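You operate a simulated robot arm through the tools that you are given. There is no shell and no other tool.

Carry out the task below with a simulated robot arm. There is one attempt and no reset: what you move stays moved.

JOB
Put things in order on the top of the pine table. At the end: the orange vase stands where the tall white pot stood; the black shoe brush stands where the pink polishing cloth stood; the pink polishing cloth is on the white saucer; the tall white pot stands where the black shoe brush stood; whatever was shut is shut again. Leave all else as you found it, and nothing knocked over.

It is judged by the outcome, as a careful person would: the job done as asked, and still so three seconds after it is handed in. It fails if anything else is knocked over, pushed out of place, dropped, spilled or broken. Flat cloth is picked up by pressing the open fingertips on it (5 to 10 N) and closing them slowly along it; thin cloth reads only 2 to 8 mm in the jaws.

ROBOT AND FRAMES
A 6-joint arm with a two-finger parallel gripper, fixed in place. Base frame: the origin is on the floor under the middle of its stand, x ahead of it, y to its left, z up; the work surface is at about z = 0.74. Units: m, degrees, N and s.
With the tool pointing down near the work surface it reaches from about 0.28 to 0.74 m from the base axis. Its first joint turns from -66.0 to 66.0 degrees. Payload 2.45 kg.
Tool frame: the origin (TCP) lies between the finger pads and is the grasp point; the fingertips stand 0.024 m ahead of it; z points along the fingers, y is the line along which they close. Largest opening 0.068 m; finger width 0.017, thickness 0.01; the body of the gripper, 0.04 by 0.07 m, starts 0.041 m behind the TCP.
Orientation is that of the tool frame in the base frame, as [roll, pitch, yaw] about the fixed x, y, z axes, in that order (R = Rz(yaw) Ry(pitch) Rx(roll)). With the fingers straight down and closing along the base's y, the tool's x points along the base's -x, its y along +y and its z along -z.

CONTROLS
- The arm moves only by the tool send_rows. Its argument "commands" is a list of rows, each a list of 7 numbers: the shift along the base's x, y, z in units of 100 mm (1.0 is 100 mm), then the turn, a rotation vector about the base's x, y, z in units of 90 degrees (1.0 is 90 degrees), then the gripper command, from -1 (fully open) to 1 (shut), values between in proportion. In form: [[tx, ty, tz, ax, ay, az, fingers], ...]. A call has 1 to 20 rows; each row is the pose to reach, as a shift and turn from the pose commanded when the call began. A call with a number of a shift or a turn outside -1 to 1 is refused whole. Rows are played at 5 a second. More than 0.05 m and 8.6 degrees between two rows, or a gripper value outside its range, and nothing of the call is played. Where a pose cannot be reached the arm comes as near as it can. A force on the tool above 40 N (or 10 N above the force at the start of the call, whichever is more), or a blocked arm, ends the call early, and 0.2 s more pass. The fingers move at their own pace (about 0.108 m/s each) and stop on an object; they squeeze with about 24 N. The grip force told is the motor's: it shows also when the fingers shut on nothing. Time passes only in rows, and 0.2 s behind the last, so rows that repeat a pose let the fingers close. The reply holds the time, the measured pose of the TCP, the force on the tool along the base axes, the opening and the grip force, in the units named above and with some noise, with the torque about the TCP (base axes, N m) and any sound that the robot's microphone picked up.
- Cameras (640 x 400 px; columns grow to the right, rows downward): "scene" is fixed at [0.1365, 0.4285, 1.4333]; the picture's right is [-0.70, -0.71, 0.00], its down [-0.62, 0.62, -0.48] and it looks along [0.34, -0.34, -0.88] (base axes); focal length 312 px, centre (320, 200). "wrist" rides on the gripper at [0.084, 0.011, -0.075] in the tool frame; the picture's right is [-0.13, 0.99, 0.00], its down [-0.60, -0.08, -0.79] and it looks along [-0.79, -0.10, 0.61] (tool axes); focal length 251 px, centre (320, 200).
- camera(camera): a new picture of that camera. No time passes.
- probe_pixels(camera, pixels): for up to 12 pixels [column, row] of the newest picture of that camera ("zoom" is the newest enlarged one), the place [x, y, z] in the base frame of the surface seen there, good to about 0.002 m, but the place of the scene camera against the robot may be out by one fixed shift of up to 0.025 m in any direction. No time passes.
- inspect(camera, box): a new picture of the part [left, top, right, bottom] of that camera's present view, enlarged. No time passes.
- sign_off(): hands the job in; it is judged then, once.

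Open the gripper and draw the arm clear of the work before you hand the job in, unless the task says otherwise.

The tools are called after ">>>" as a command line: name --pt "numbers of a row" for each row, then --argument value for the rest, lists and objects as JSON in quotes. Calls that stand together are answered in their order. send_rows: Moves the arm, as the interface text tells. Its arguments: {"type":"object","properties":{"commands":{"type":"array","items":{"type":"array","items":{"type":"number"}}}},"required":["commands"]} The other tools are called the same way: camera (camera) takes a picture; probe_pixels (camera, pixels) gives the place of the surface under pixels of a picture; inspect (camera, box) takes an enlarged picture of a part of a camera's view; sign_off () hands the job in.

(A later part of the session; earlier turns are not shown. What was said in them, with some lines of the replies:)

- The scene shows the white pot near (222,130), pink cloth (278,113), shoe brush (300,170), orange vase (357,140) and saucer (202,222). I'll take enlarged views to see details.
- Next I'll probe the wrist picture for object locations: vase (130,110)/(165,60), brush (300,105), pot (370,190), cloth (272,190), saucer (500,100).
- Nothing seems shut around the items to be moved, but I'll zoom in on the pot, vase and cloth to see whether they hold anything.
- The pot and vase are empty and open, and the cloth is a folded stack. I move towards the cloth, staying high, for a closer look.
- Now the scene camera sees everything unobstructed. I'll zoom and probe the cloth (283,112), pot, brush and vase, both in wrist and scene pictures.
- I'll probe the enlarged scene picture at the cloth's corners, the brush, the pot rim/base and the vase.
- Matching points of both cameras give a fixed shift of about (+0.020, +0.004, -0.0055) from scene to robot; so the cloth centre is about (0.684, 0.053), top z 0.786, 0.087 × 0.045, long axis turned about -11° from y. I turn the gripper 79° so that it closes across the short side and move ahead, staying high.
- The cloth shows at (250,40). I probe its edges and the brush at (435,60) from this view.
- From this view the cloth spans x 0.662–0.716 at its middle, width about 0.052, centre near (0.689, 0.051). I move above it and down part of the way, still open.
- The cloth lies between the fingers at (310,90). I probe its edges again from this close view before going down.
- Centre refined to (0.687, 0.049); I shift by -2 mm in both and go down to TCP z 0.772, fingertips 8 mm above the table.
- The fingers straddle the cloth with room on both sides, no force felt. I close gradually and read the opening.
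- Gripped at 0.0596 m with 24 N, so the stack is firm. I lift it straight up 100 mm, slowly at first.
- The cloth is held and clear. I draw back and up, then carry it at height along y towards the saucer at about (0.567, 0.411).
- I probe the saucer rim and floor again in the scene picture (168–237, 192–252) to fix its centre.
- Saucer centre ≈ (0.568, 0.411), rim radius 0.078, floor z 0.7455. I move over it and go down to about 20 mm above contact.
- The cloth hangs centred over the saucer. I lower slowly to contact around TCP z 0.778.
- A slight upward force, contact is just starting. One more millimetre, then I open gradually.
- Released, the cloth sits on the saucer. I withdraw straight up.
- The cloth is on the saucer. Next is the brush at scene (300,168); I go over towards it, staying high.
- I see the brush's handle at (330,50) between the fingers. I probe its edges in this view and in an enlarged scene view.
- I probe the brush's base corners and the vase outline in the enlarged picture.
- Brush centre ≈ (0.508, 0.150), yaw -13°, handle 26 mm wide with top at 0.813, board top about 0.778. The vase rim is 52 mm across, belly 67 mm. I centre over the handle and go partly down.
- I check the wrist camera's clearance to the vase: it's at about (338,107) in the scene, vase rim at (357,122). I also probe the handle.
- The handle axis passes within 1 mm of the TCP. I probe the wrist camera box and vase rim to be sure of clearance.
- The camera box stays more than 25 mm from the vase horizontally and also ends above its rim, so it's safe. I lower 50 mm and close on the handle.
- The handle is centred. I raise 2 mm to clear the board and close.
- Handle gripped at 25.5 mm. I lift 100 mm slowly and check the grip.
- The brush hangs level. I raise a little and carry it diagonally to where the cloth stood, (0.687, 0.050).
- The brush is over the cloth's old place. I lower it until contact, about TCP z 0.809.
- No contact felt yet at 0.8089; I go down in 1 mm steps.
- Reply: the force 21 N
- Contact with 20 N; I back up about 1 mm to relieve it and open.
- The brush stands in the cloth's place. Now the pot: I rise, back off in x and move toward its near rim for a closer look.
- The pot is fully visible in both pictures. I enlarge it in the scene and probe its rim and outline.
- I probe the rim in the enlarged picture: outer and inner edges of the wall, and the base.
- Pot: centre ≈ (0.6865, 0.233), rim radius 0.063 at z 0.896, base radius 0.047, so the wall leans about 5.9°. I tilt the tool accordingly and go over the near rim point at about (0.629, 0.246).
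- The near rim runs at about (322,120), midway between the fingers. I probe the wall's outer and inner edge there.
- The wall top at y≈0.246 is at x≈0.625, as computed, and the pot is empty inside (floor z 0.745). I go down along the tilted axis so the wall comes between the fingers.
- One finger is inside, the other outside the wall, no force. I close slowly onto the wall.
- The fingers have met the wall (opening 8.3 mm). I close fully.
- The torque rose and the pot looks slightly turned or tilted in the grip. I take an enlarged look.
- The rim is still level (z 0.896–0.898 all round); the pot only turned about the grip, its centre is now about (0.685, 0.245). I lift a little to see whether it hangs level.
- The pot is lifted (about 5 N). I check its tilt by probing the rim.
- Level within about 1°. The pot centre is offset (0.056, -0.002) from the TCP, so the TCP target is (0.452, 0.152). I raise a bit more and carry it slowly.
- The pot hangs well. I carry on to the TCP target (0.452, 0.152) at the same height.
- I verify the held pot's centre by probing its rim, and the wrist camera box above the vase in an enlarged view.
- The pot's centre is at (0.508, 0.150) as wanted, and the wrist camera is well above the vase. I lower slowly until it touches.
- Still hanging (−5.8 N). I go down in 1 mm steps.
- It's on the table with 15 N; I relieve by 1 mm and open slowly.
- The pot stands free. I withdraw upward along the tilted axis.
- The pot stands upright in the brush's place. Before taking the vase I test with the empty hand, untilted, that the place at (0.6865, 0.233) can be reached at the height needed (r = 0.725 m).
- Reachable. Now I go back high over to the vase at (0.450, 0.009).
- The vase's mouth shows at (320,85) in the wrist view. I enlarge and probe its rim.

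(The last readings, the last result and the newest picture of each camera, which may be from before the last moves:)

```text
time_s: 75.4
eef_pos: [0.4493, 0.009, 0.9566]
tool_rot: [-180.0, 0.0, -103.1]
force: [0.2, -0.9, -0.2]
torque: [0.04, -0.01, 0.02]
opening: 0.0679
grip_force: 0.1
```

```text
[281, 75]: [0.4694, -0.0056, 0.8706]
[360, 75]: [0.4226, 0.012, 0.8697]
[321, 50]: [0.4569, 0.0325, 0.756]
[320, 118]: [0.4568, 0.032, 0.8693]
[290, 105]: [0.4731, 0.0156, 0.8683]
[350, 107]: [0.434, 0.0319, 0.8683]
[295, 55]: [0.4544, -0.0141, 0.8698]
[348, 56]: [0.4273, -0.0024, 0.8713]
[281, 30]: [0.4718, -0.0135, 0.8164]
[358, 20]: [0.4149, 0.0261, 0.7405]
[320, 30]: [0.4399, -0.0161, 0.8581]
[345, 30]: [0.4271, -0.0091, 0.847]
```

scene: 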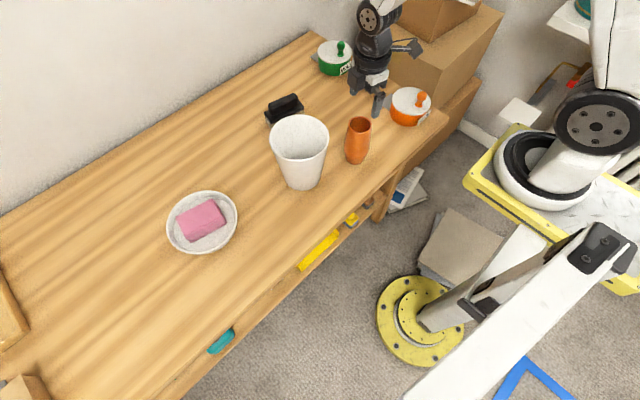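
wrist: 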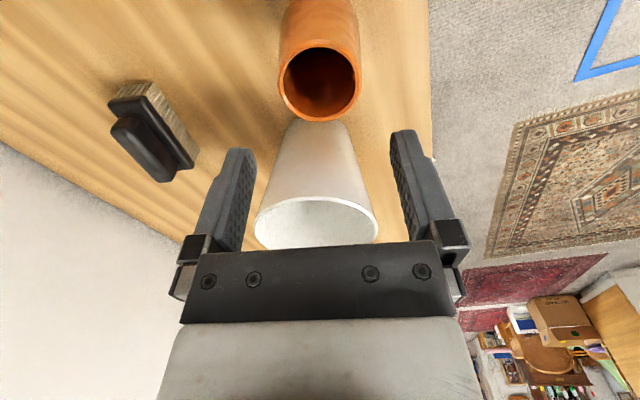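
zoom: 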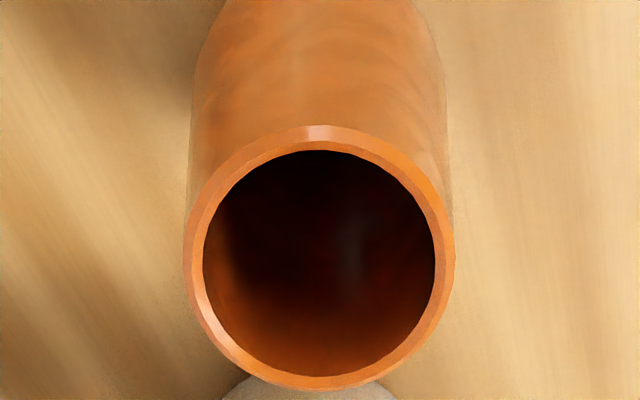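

Vase centre ≈ (0.448, 0.009), rim radius 26 mm, growing to about 29.5 mm at z 0.84. I descend along both sides of the neck, first 60 mm.

>>> send_rows --pt "-0.01 0 -0.1 0 0 0 -1" --pt "-0.01 0 -0.2 0 0 0 -1" --pt "-0.01 0 -0.3 0 0 0 -1" --pt "-0.01 0 -0.4 0 0 0 -1" --pt "-0.01 0 -0.5 0 0 0 -1" --pt "-0.01 0 -0.6 0 0 0 -1" --pt "-0.01 0 -0.6 0 0 0 -1"

>>> camera --camera "wrist"

>>> inspect --camera "scene" --box '[300, 40, 440, 180]'

```text
time_s: 77.0
eef_pos: [0.4493, 0.009, 0.8953]
tool_rot: [180.0, 0.0, -103.0]
force: [-0.1, -0.4, 0.0]
torque: [0.0, -0.01, -0.01]
opening: 0.068
grip_force: 0.0
```

```text
taken
```

wrist: 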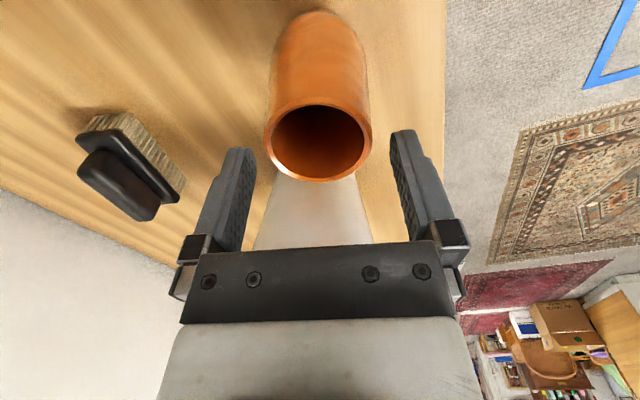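

```text
2.86 times, centred on (370, 110) of scene
```

zoom: 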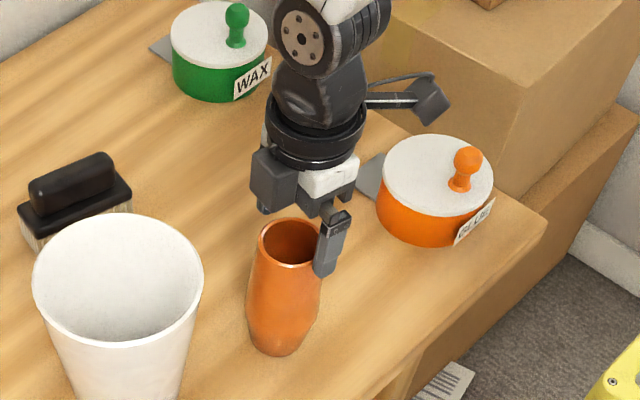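

I probe the rim and the upper body again from this nearer view.

>>> probe_pixels --camera "wrist" --pixels '[[266, 140], [369, 140], [318, 104], [318, 179], [280, 168], [355, 168], [280, 115], [355, 115], [273, 90], [366, 90], [276, 60], [362, 60]]'

```text
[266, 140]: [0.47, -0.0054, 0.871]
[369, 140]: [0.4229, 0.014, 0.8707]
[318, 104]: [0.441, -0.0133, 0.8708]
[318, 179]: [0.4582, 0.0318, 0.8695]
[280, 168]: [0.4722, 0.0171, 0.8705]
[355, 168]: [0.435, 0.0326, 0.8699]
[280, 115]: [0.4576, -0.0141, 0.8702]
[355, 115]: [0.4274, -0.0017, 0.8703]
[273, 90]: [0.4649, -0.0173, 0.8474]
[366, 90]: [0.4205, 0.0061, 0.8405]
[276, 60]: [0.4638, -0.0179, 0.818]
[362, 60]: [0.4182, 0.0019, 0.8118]
```

Centre confirmed at (0.448, 0.009). I descend 30 mm more to TCP z 0.865 and close gradually.

>>> send_rows --pt "-0.01 0 -0.08 0 0 0 -1" --pt "-0.01 0 -0.16 0 0 0 -1" --pt "-0.01 0 -0.24 0 0 0 -1" --pt "-0.01 0 -0.3 0 0 0 -1" --pt "-0.01 0 -0.3 0 0 0 -1"

>>> camera --camera "wrist"

>>> inspect --camera "scene" --box '[310, 60, 410, 180]'

```text
time_s: 78.2
eef_pos: [0.4475, 0.0079, 0.8649]
tool_rot: [180.0, 0.0, -103.1]
force: [0.1, -0.2, -0.3]
torque: [0.02, 0.02, 0.0]
opening: 0.0681
grip_force: 0.0
```

```text
taken
```

wrist: 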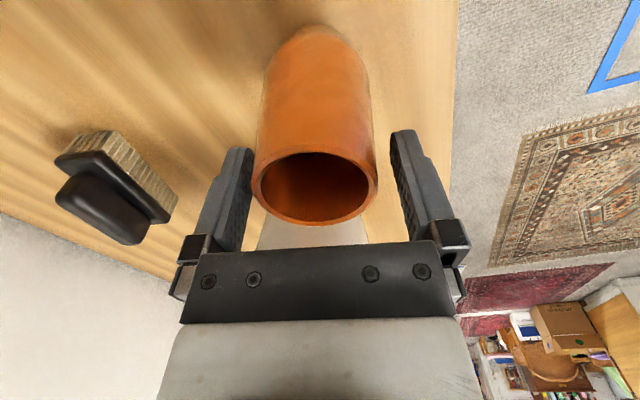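

```text
3.33 times, centred on (360, 120) of scene
```

zoom: 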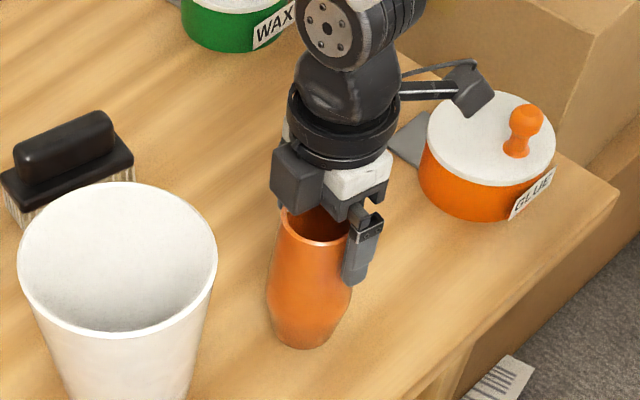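

The vase is centred between the fingers, no contact. I close slowly.

>>> send_rows --pt "0 0 0 0 0 0 -0.9" --pt "0 0 0 0 0 0 -0.8" --pt "0 0 0 0 0 0 -0.7" --pt "0 0 0 0 0 0 -0.6" --pt "0 0 0 0 0 0 -0.3" --pt "0 0 0 0 0 0 0.2" --pt "0 0 0 0 0 0 1" --pt "0 0 0 0 0 0 1"

>>> camera --camera "wrist"

```text
time_s: 80.0
eef_pos: [0.4472, 0.0094, 0.8666]
tool_rot: [179.9, 0.1, -103.1]
force: [-0.6, 1.2, 3.3]
torque: [0.11, -0.01, 0.04]
opening: 0.0556
grip_force: 24.1
```

```text
taken
```

wrist: 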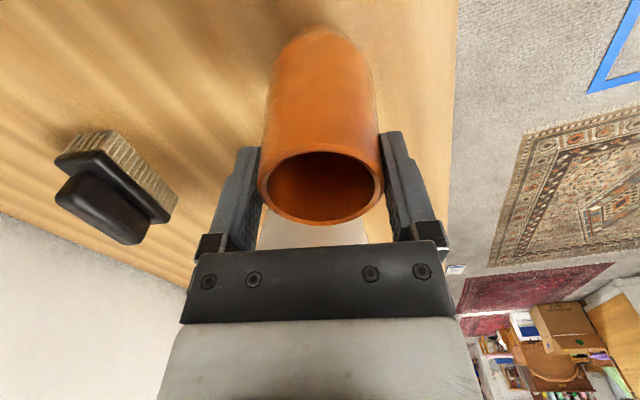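

Gripped at 55.6 mm with 24 N. I lift slowly by 30 mm and check.

>>> send_rows --pt "0 0 0.03 0 0 0 1" --pt "0 0 0.07 0 0 0 1" --pt "0 0 0.12 0 0 0 1" --pt "0 0 0.18 0 0 0 1" --pt "0 0 0.24 0 0 0 1" --pt "0 0 0.3 0 0 0 1" --pt "0 0 0.3 0 0 0 1"

>>> camera --camera "wrist"

>>> inspect --camera "scene" --box '[310, 60, 410, 180]'

```text
time_s: 81.6
eef_pos: [0.4473, 0.0086, 0.8956]
tool_rot: [-180.0, -0.1, -103.0]
force: [-0.8, 0.1, -2.7]
torque: [0.0, 0.03, -0.03]
opening: 0.0551
grip_force: 23.4
```

```text
taken
```

wrist: 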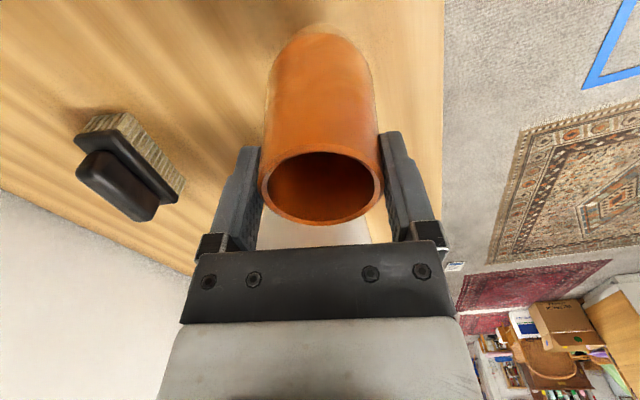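

```text
3.33 times, centred on (360, 120) of scene
```

zoom: 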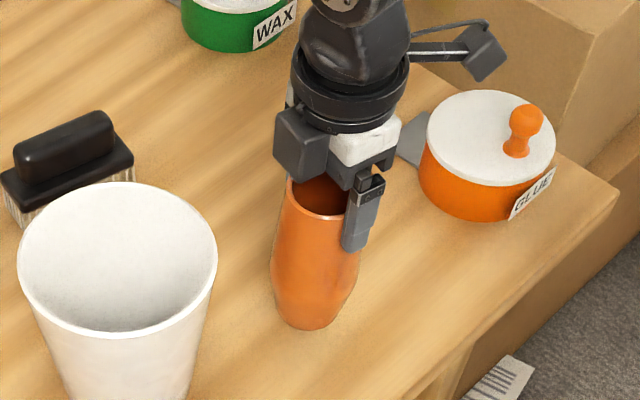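

The vase is held (about 2.6 N) and upright. I lift to travel height and carry it around the far side of the white pot.

>>> send_rows --pt "0 0 0.15 0 0 0 1" --pt "0 0 0.3 0 0 0 1" --pt "0 0 0.45 0 0 0 1" --pt "0 0 0.6 0 0 0 1" --pt "0 0 0.8 0 0 0 1" --pt "0 0 1.0 0 0 0 1" --pt "0 0 1.0 0 0 0 1"

>>> send_rows --pt "0.05 0 0.1 0 0 0 1" --pt "0.2 0 0.2 0 0 0 1" --pt "0.35 0 0.3 0 0 0 1" --pt "0.5 0 0.3 0 0 0 1" --pt "0.65 0 0.3 0 0 0 1" --pt "0.8 0 0.3 0 0 0 1" --pt "0.95 0 0.3 0 0 0 1" --pt "1.0 0 0.3 0 0 0 1"

>>> camera --camera "wrist"

>>> camera --camera "scene"

```text
time_s: 83.2
eef_pos: [0.4474, 0.0097, 0.9952]
tool_rot: [-179.9, 0.1, -103.2]
force: [0.5, 1.1, -2.6]
torque: [0.01, -0.03, 0.04]
opening: 0.055
grip_force: 24.9
```

```text
time_s: 85.0
eef_pos: [0.5473, 0.0089, 1.0256]
tool_rot: [-180.0, -0.2, -103.2]
force: [0.1, 1.3, -1.7]
torque: [0.01, 0.0, -0.02]
opening: 0.0548
grip_force: 24.0
```

```text
taken
```

wrist: 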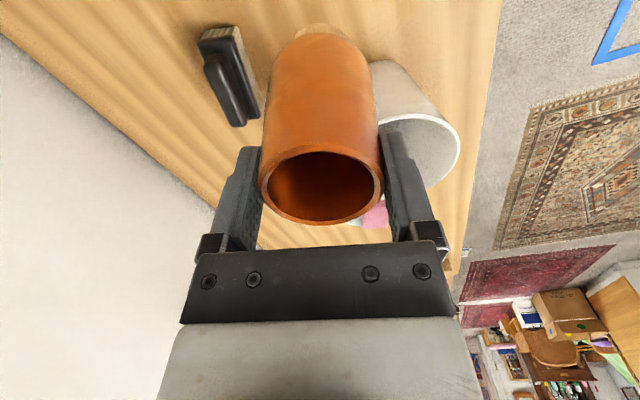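

```text
taken
```

scene: 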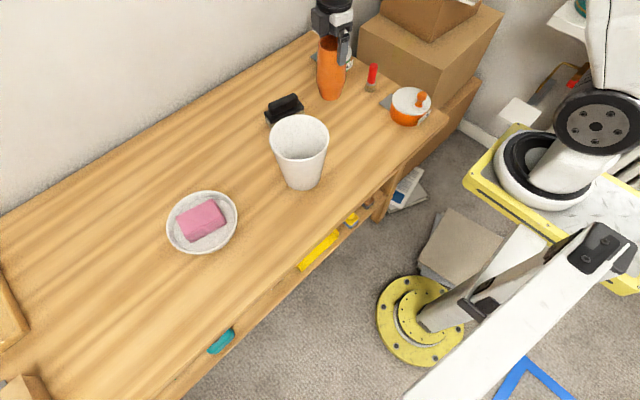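

The opening is creeping slightly (55.6 → 54.8 mm), so I check for slip by probing the vase's rim against the TCP height.

>>> probe_pixels --camera "wrist" --pixels '[[262, 185], [382, 185], [320, 150], [322, 222], [280, 212], [365, 212], [285, 160], [358, 160], [320, 148], [320, 225]]'

```text
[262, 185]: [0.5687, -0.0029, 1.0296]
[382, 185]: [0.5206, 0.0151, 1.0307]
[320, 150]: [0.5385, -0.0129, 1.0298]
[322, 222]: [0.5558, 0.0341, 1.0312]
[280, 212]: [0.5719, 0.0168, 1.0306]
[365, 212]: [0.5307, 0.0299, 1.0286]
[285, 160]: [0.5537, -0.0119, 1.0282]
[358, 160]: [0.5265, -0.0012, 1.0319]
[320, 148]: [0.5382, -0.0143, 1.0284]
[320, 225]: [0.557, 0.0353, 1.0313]
```

No slip (rim still 4.5 mm above the TCP) and the vase is centred on the TCP. I carry on to (0.627, 0.06) and then towards (0.687, 0.233).

>>> send_rows --pt "0.1 0.0 0 0 0 0 1" --pt "0.25 0.03 0 0 0 0 1" --pt "0.4 0.1 0 0 0 0 1" --pt "0.55 0.2 0 0 0 0 1" --pt "0.7 0.35 0 0 0 0 1" --pt "0.8 0.5 0 0 0 0 1" --pt "0.88 0.65 0 0 0 0 1" --pt "0.95 0.8 0 0 0 0 1" --pt "1.0 0.95 0 0 0 0 1" --pt "1.0 1.0 0 0 0 0 1"

>>> send_rows --pt "0.05 0.1 -0.05 0 0 0 1" --pt "0.1 0.25 -0.1 0 0 0 1" --pt "0.17 0.4 -0.2 0 0 0 1" --pt "0.24 0.6 -0.3 0 0 0 1" --pt "0.3 0.8 -0.4 0 0 0 1" --pt "0.35 0.95 -0.5 0 0 0 1" --pt "0.37 1.0 -0.5 0 0 0 1"

>>> camera --camera "scene"

```text
time_s: 87.2
eef_pos: [0.6468, 0.1092, 1.0261]
tool_rot: [180.0, -0.1, -103.1]
force: [0.7, 0.0, -2.4]
torque: [-0.01, -0.01, 0.01]
opening: 0.055
grip_force: 24.0
```

```text
time_s: 88.8
eef_pos: [0.685, 0.2106, 0.9755]
tool_rot: [180.0, 0.0, -103.2]
force: [0.6, -0.3, -2.8]
torque: [0.0, 0.0, 0.01]
opening: 0.055
grip_force: 24.3
```

```text
taken
```

scene: 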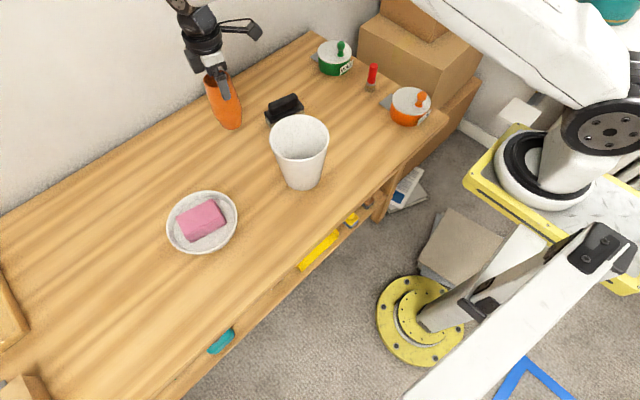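

I move the last 23 mm in y and lower 85 mm.

>>> send_rows --pt "0.01 0.1 0 0 0 0 1" --pt "0.025 0.235 0 0 0 0 1" --pt "0.025 0.235 -0.15 0 0 0 1" --pt "0.025 0.235 -0.3 0 0 0 1" --pt "0.025 0.235 -0.45 0 0 0 1" --pt "0.025 0.235 -0.6 0 0 0 1" --pt "0.025 0.235 -0.75 0 0 0 1" --pt "0.025 0.235 -0.85 0 0 0 1" --pt "0.025 0.235 -0.85 0 0 0 1"

>>> camera --camera "wrist"

>>> camera --camera "scene"

```text
time_s: 90.8
eef_pos: [0.6882, 0.2331, 0.8906]
tool_rot: [179.9, 0.0, -103.1]
force: [-0.3, -0.3, -2.3]
torque: [0.01, 0.02, 0.01]
opening: 0.0548
grip_force: 23.8
```

```text
taken
```

wrist: 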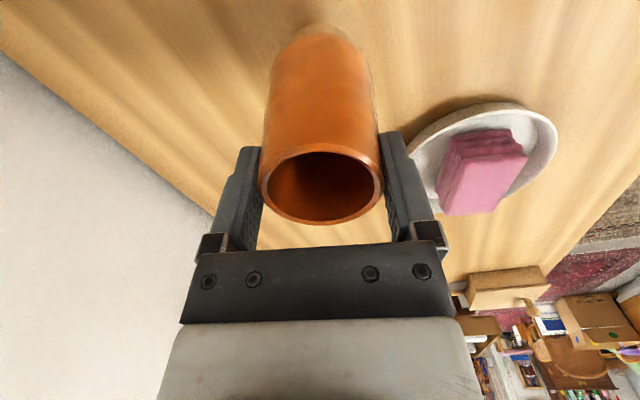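

```text
taken
```

scene: 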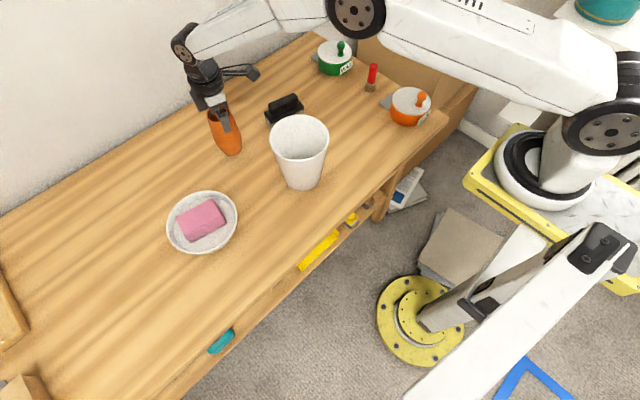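

The vase is over the pot's old place, upright. I lower to just above contact (TCP about 0.867).

>>> send_rows --pt "0 0 -0.08 0 0 0 1" --pt "0 0 -0.15 0 0 0 1" --pt "0 0 -0.2 0 0 0 1" --pt "0 0 -0.23 0 0 0 1" --pt "0 0 -0.24 0 0 0 1" --pt "0 0 -0.24 0 0 0 1"

```text
time_s: 92.2
eef_pos: [0.6867, 0.2328, 0.8668]
tool_rot: [-180.0, 0.0, -103.1]
force: [-0.9, 0.1, -2.2]
torque: [-0.01, -0.03, -0.02]
opening: 0.0547
grip_force: 24.5
```

Still hanging. I continue in 1 mm steps.

>>> send_rows --pt "0 0 -0.01 0 0 0 1" --pt "0 0 -0.01 0 0 0 1"

>>> send_rows --pt "0 0 -0.01 0 0 0 1" --pt "0 0 -0.01 0 0 0 1"

```text
time_s: 92.8
eef_pos: [0.6866, 0.2322, 0.8654]
tool_rot: [180.0, 0.1, -103.2]
force: [-0.8, -0.2, 0.2]
torque: [-0.01, 0.14, 0.05]
opening: 0.0549
grip_force: 24.6
```

```text
time_s: 93.4
eef_pos: [0.6866, 0.2332, 0.8652]
tool_rot: [-179.9, 0.1, -103.1]
force: [-3.6, -0.2, 9.7]
torque: [-0.06, 0.26, 0.12]
opening: 0.0549
grip_force: 24.1
```

The vase stands on the table (9.7 N). I relieve 0.8 mm and open slowly.

>>> send_rows --pt "0 0 0.008 0 0 0 1" --pt "0 0 0.008 0 0 0 -0.55" --pt "0 0 0.008 0 0 0 -0.65" --pt "0 0 0.008 0 0 0 -0.75" --pt "0 0 0.008 0 0 0 -0.85" --pt "0 0 0.008 0 0 0 -1" --pt "0 0 0.008 0 0 0 -1"

>>> camera --camera "wrist"

>>> inspect --camera "scene" --box '[170, 40, 310, 180]'

```text
time_s: 95.0
eef_pos: [0.6866, 0.2321, 0.8652]
tool_rot: [180.0, -0.1, -103.0]
force: [-0.1, 0.5, 0.1]
torque: [0.01, 0.01, 0.02]
opening: 0.0682
grip_force: 0.0
```

```text
taken
```

wrist: 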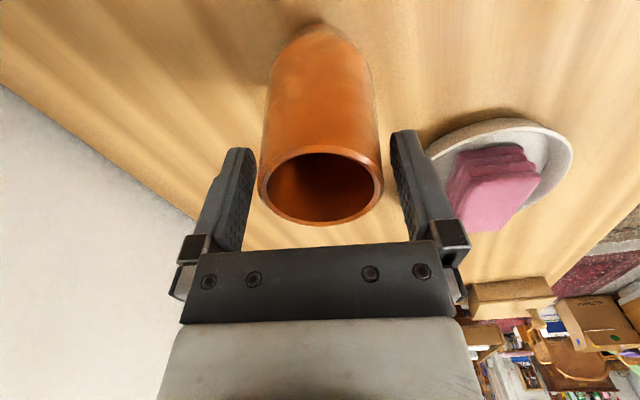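

```text
2.86 times, centred on (240, 110) of scene
```

zoom: 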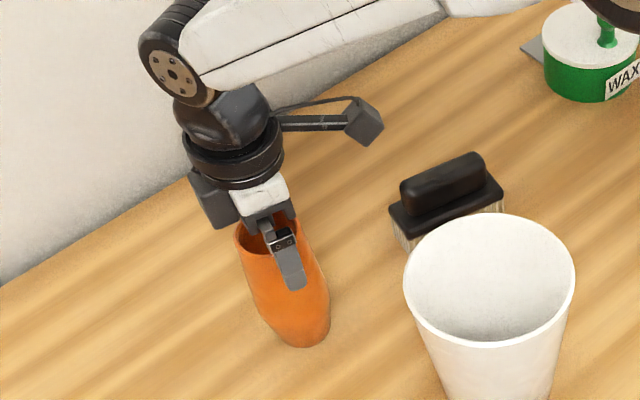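

The vase stands free between the open fingers. I withdraw straight up and then back to a clear position.

>>> send_rows --pt "0 0 0.08 0 0 0 -1" --pt "0 0 0.18 0 0 0 -1" --pt "0 0 0.3 0 0 0 -1" --pt "0 0 0.5 0 0 0 -1" --pt "0 0 0.7 0 0 0 -1" --pt "0 0 0.9 0 0 0 -1" --pt "0 0 1.0 0 0 0 -1"

>>> send_rows --pt "-0.1 0.1 0.2 0 0 0 -1" --pt "-0.3 0.2 0.4 0 0 0 -1" --pt "-0.5 0.3 0.5 0 0 0 -1" --pt "-0.7 0.4 0.5 0 0 0 -1" --pt "-0.9 0.5 0.5 0 0 0 -1" --pt "-1.0 0.6 0.5 0 0 0 -1"

>>> send_rows --pt "-0.2 0 0 0 0 0 -1" --pt "-0.4 0 0 0 0 0 -1" --pt "-0.6 0 0 0 0 0 -1" --pt "-0.8 0 0 0 0 0 -1" --pt "-1.0 0 0 0 0 0 -1" --pt "-1.0 0 0 0 0 0 -1"

>>> camera --camera "scene"

>>> camera --camera "wrist"

```text
time_s: 96.6
eef_pos: [0.6869, 0.2317, 0.9659]
tool_rot: [-179.9, 0.0, -103.1]
force: [0.0, 0.4, 0.2]
torque: [0.0, -0.01, -0.03]
opening: 0.0679
grip_force: 0.1
```

```text
time_s: 98.0
eef_pos: [0.5871, 0.2941, 1.0157]
tool_rot: [180.0, 0.0, -103.1]
force: [-0.1, -0.2, -0.8]
torque: [-0.03, -0.01, -0.02]
opening: 0.068
grip_force: 0.1
```

```text
time_s: 99.4
eef_pos: [0.4856, 0.2932, 1.0175]
tool_rot: [-179.9, 0.0, -103.1]
force: [0.4, -0.2, 0.4]
torque: [-0.02, 0.0, -0.01]
opening: 0.0683
grip_force: 0.0
```

```text
taken
```

scene: 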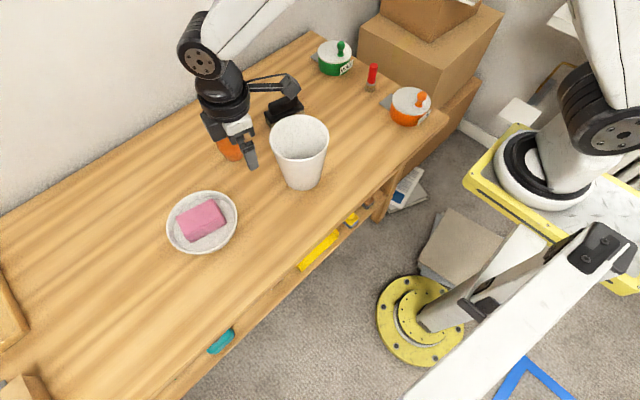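

```text
taken
```

wrist: 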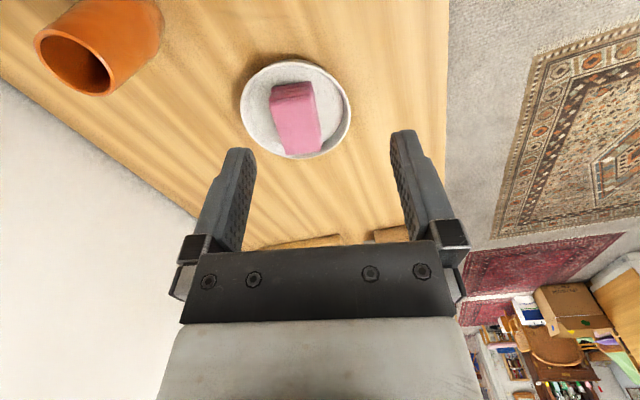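

I move the arm away to the front/right at height for an unobstructed view of the result.

>>> send_rows --pt "-0.1 -0.1 0.1 0 0 0 -1" --pt "-0.2 -0.25 0.2 0 0 0 -1" --pt "-0.3 -0.4 0.3 0 0 0 -1" --pt "-0.4 -0.6 0.4 0 0 0 -1" --pt "-0.5 -0.8 0.5 0 0 0 -1" --pt "-0.6 -1.0 0.6 0 0 0 -1"

>>> send_rows --pt "0 -0.2 0 0 0 0 -1" --pt "0 -0.4 0 0 0 0 -1" --pt "0 -0.6 0 0 0 0 -1" --pt "0 -0.8 0 0 0 0 -1" --pt "0 -1.0 0 0 0 0 -1"

>>> send_rows --pt "0 -0.2 0 0 0 0 -1" --pt "0 -0.4 0 0 0 0 -1" --pt "0 -0.6 0 0 0 0 -1" --pt "0 -0.8 0 0 0 0 -1" --pt "0 -1.0 0 0 0 0 -1" --pt "0 -1.0 0 0 0 0 -1"

>>> camera --camera "scene"

>>> camera --camera "wrist"

```text
time_s: 100.8
eef_pos: [0.4262, 0.1911, 1.0753]
tool_rot: [-179.9, 0.0, -103.1]
force: [0.6, -0.5, -1.1]
torque: [-0.02, -0.01, 0.0]
opening: 0.0682
grip_force: 0.0
```

```text
time_s: 102.0
eef_pos: [0.4272, 0.0931, 1.0753]
tool_rot: [180.0, 0.1, -103.1]
force: [-0.1, -0.4, -1.0]
torque: [0.01, -0.03, -0.01]
opening: 0.0678
grip_force: 0.1
```

```text
time_s: 103.4
eef_pos: [0.4264, -0.0071, 1.0749]
tool_rot: [179.9, 0.0, -103.1]
force: [0.4, 0.2, 0.6]
torque: [0.0, 0.03, 0.05]
opening: 0.0681
grip_force: 0.0
```

```text
taken
```

scene: 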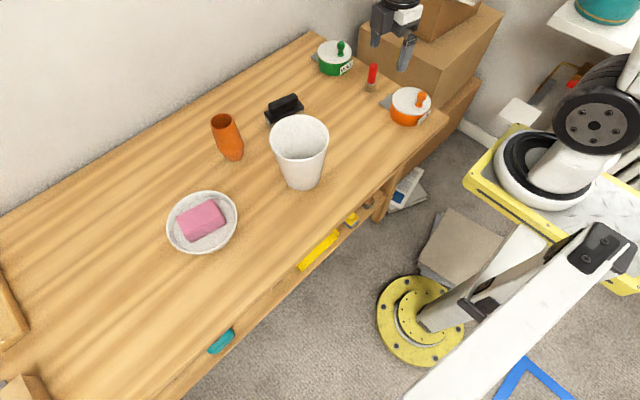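

```text
taken
```

wrist: 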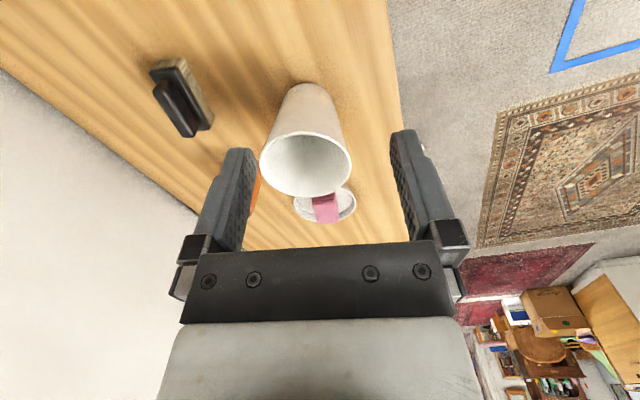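

All four items appear in place. I enlarge and probe to verify positions and uprightness against the old places.

>>> inspect --camera "scene" --box '[190, 70, 350, 210]'

```text
2.86 times, centred on (270, 140) of scene
```

zoom: 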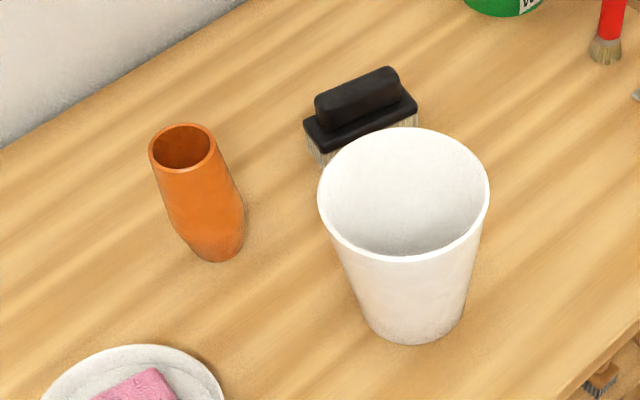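

>>> probe_pixels --camera "zoom" --pixels '[[320, 200], [487, 190], [400, 130], [400, 260], [345, 150], [465, 235], [151, 148], [213, 148], [182, 124], [182, 170], [410, 342], [222, 260]]'

>>> probe_pixels --camera "zoom" --pixels '[[305, 125], [322, 150], [415, 105], [395, 72], [358, 97], [330, 100], [170, 220], [243, 215], [200, 255], [240, 240], [470, 310], [365, 315]]'

```text
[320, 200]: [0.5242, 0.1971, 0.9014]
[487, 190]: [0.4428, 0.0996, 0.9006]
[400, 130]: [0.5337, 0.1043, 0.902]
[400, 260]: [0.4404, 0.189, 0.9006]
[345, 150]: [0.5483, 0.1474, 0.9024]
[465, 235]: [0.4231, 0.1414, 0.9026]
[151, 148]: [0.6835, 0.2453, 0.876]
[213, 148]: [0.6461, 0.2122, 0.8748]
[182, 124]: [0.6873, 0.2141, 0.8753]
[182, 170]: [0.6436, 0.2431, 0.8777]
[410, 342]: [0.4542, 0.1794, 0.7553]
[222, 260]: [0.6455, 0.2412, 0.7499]
```

```text
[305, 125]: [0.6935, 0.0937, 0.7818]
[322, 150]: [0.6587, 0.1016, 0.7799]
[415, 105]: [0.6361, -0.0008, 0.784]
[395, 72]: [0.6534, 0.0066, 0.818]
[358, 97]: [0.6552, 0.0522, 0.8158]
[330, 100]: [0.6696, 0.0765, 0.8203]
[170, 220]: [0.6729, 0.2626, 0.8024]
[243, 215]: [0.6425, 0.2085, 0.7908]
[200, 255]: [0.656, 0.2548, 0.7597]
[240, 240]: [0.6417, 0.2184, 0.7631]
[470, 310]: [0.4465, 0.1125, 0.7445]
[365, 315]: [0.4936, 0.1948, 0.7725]
```

Probes (in scene-camera coordinates, new against old place) agree within about 3 mm:
- **Pot:** (0.486, 0.147) against the brush's old (0.488, 0.146).
- **Vase:** (0.665, 0.229) against the pot's old (0.667, 0.228).
- **Brush:** (0.665, 0.047) against the cloth's old (0.664, 0.048).

The cloth lies on the saucer, all is upright, nothing was opened, and the arm is clear with the gripper open. I hand in.

>>> sign_off

```text
The job is handed in.
```

The table is in the order you asked for, and I've handed the job in; I haven't seen a verdict.

| Item | Now stands | Distance from target |
|---|---|---|
| Orange vase | where the tall white pot stood | about 2–3 mm |
| Black shoe brush | where the pink cloth stood | about 2 mm |
| Tall white pot | where the shoe brush stood | about 2 mm |
| Pink polishing cloth | on the white saucer | centred by eye, not re-measured |

The distances compare positions measured before and after with the same fixed camera.

- **Pot:** it turned about 11° in the grip when I picked it up. It is round, so this doesn't show, and I allowed for the shift when placing it.
- **Everything else:** I opened nothing, so nothing needed shutting again. The wax tin, glue pot, red brush, scraper and saucer look unmoved in the last picture. Nothing was knocked over.

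The arm finished open and clear of the table.
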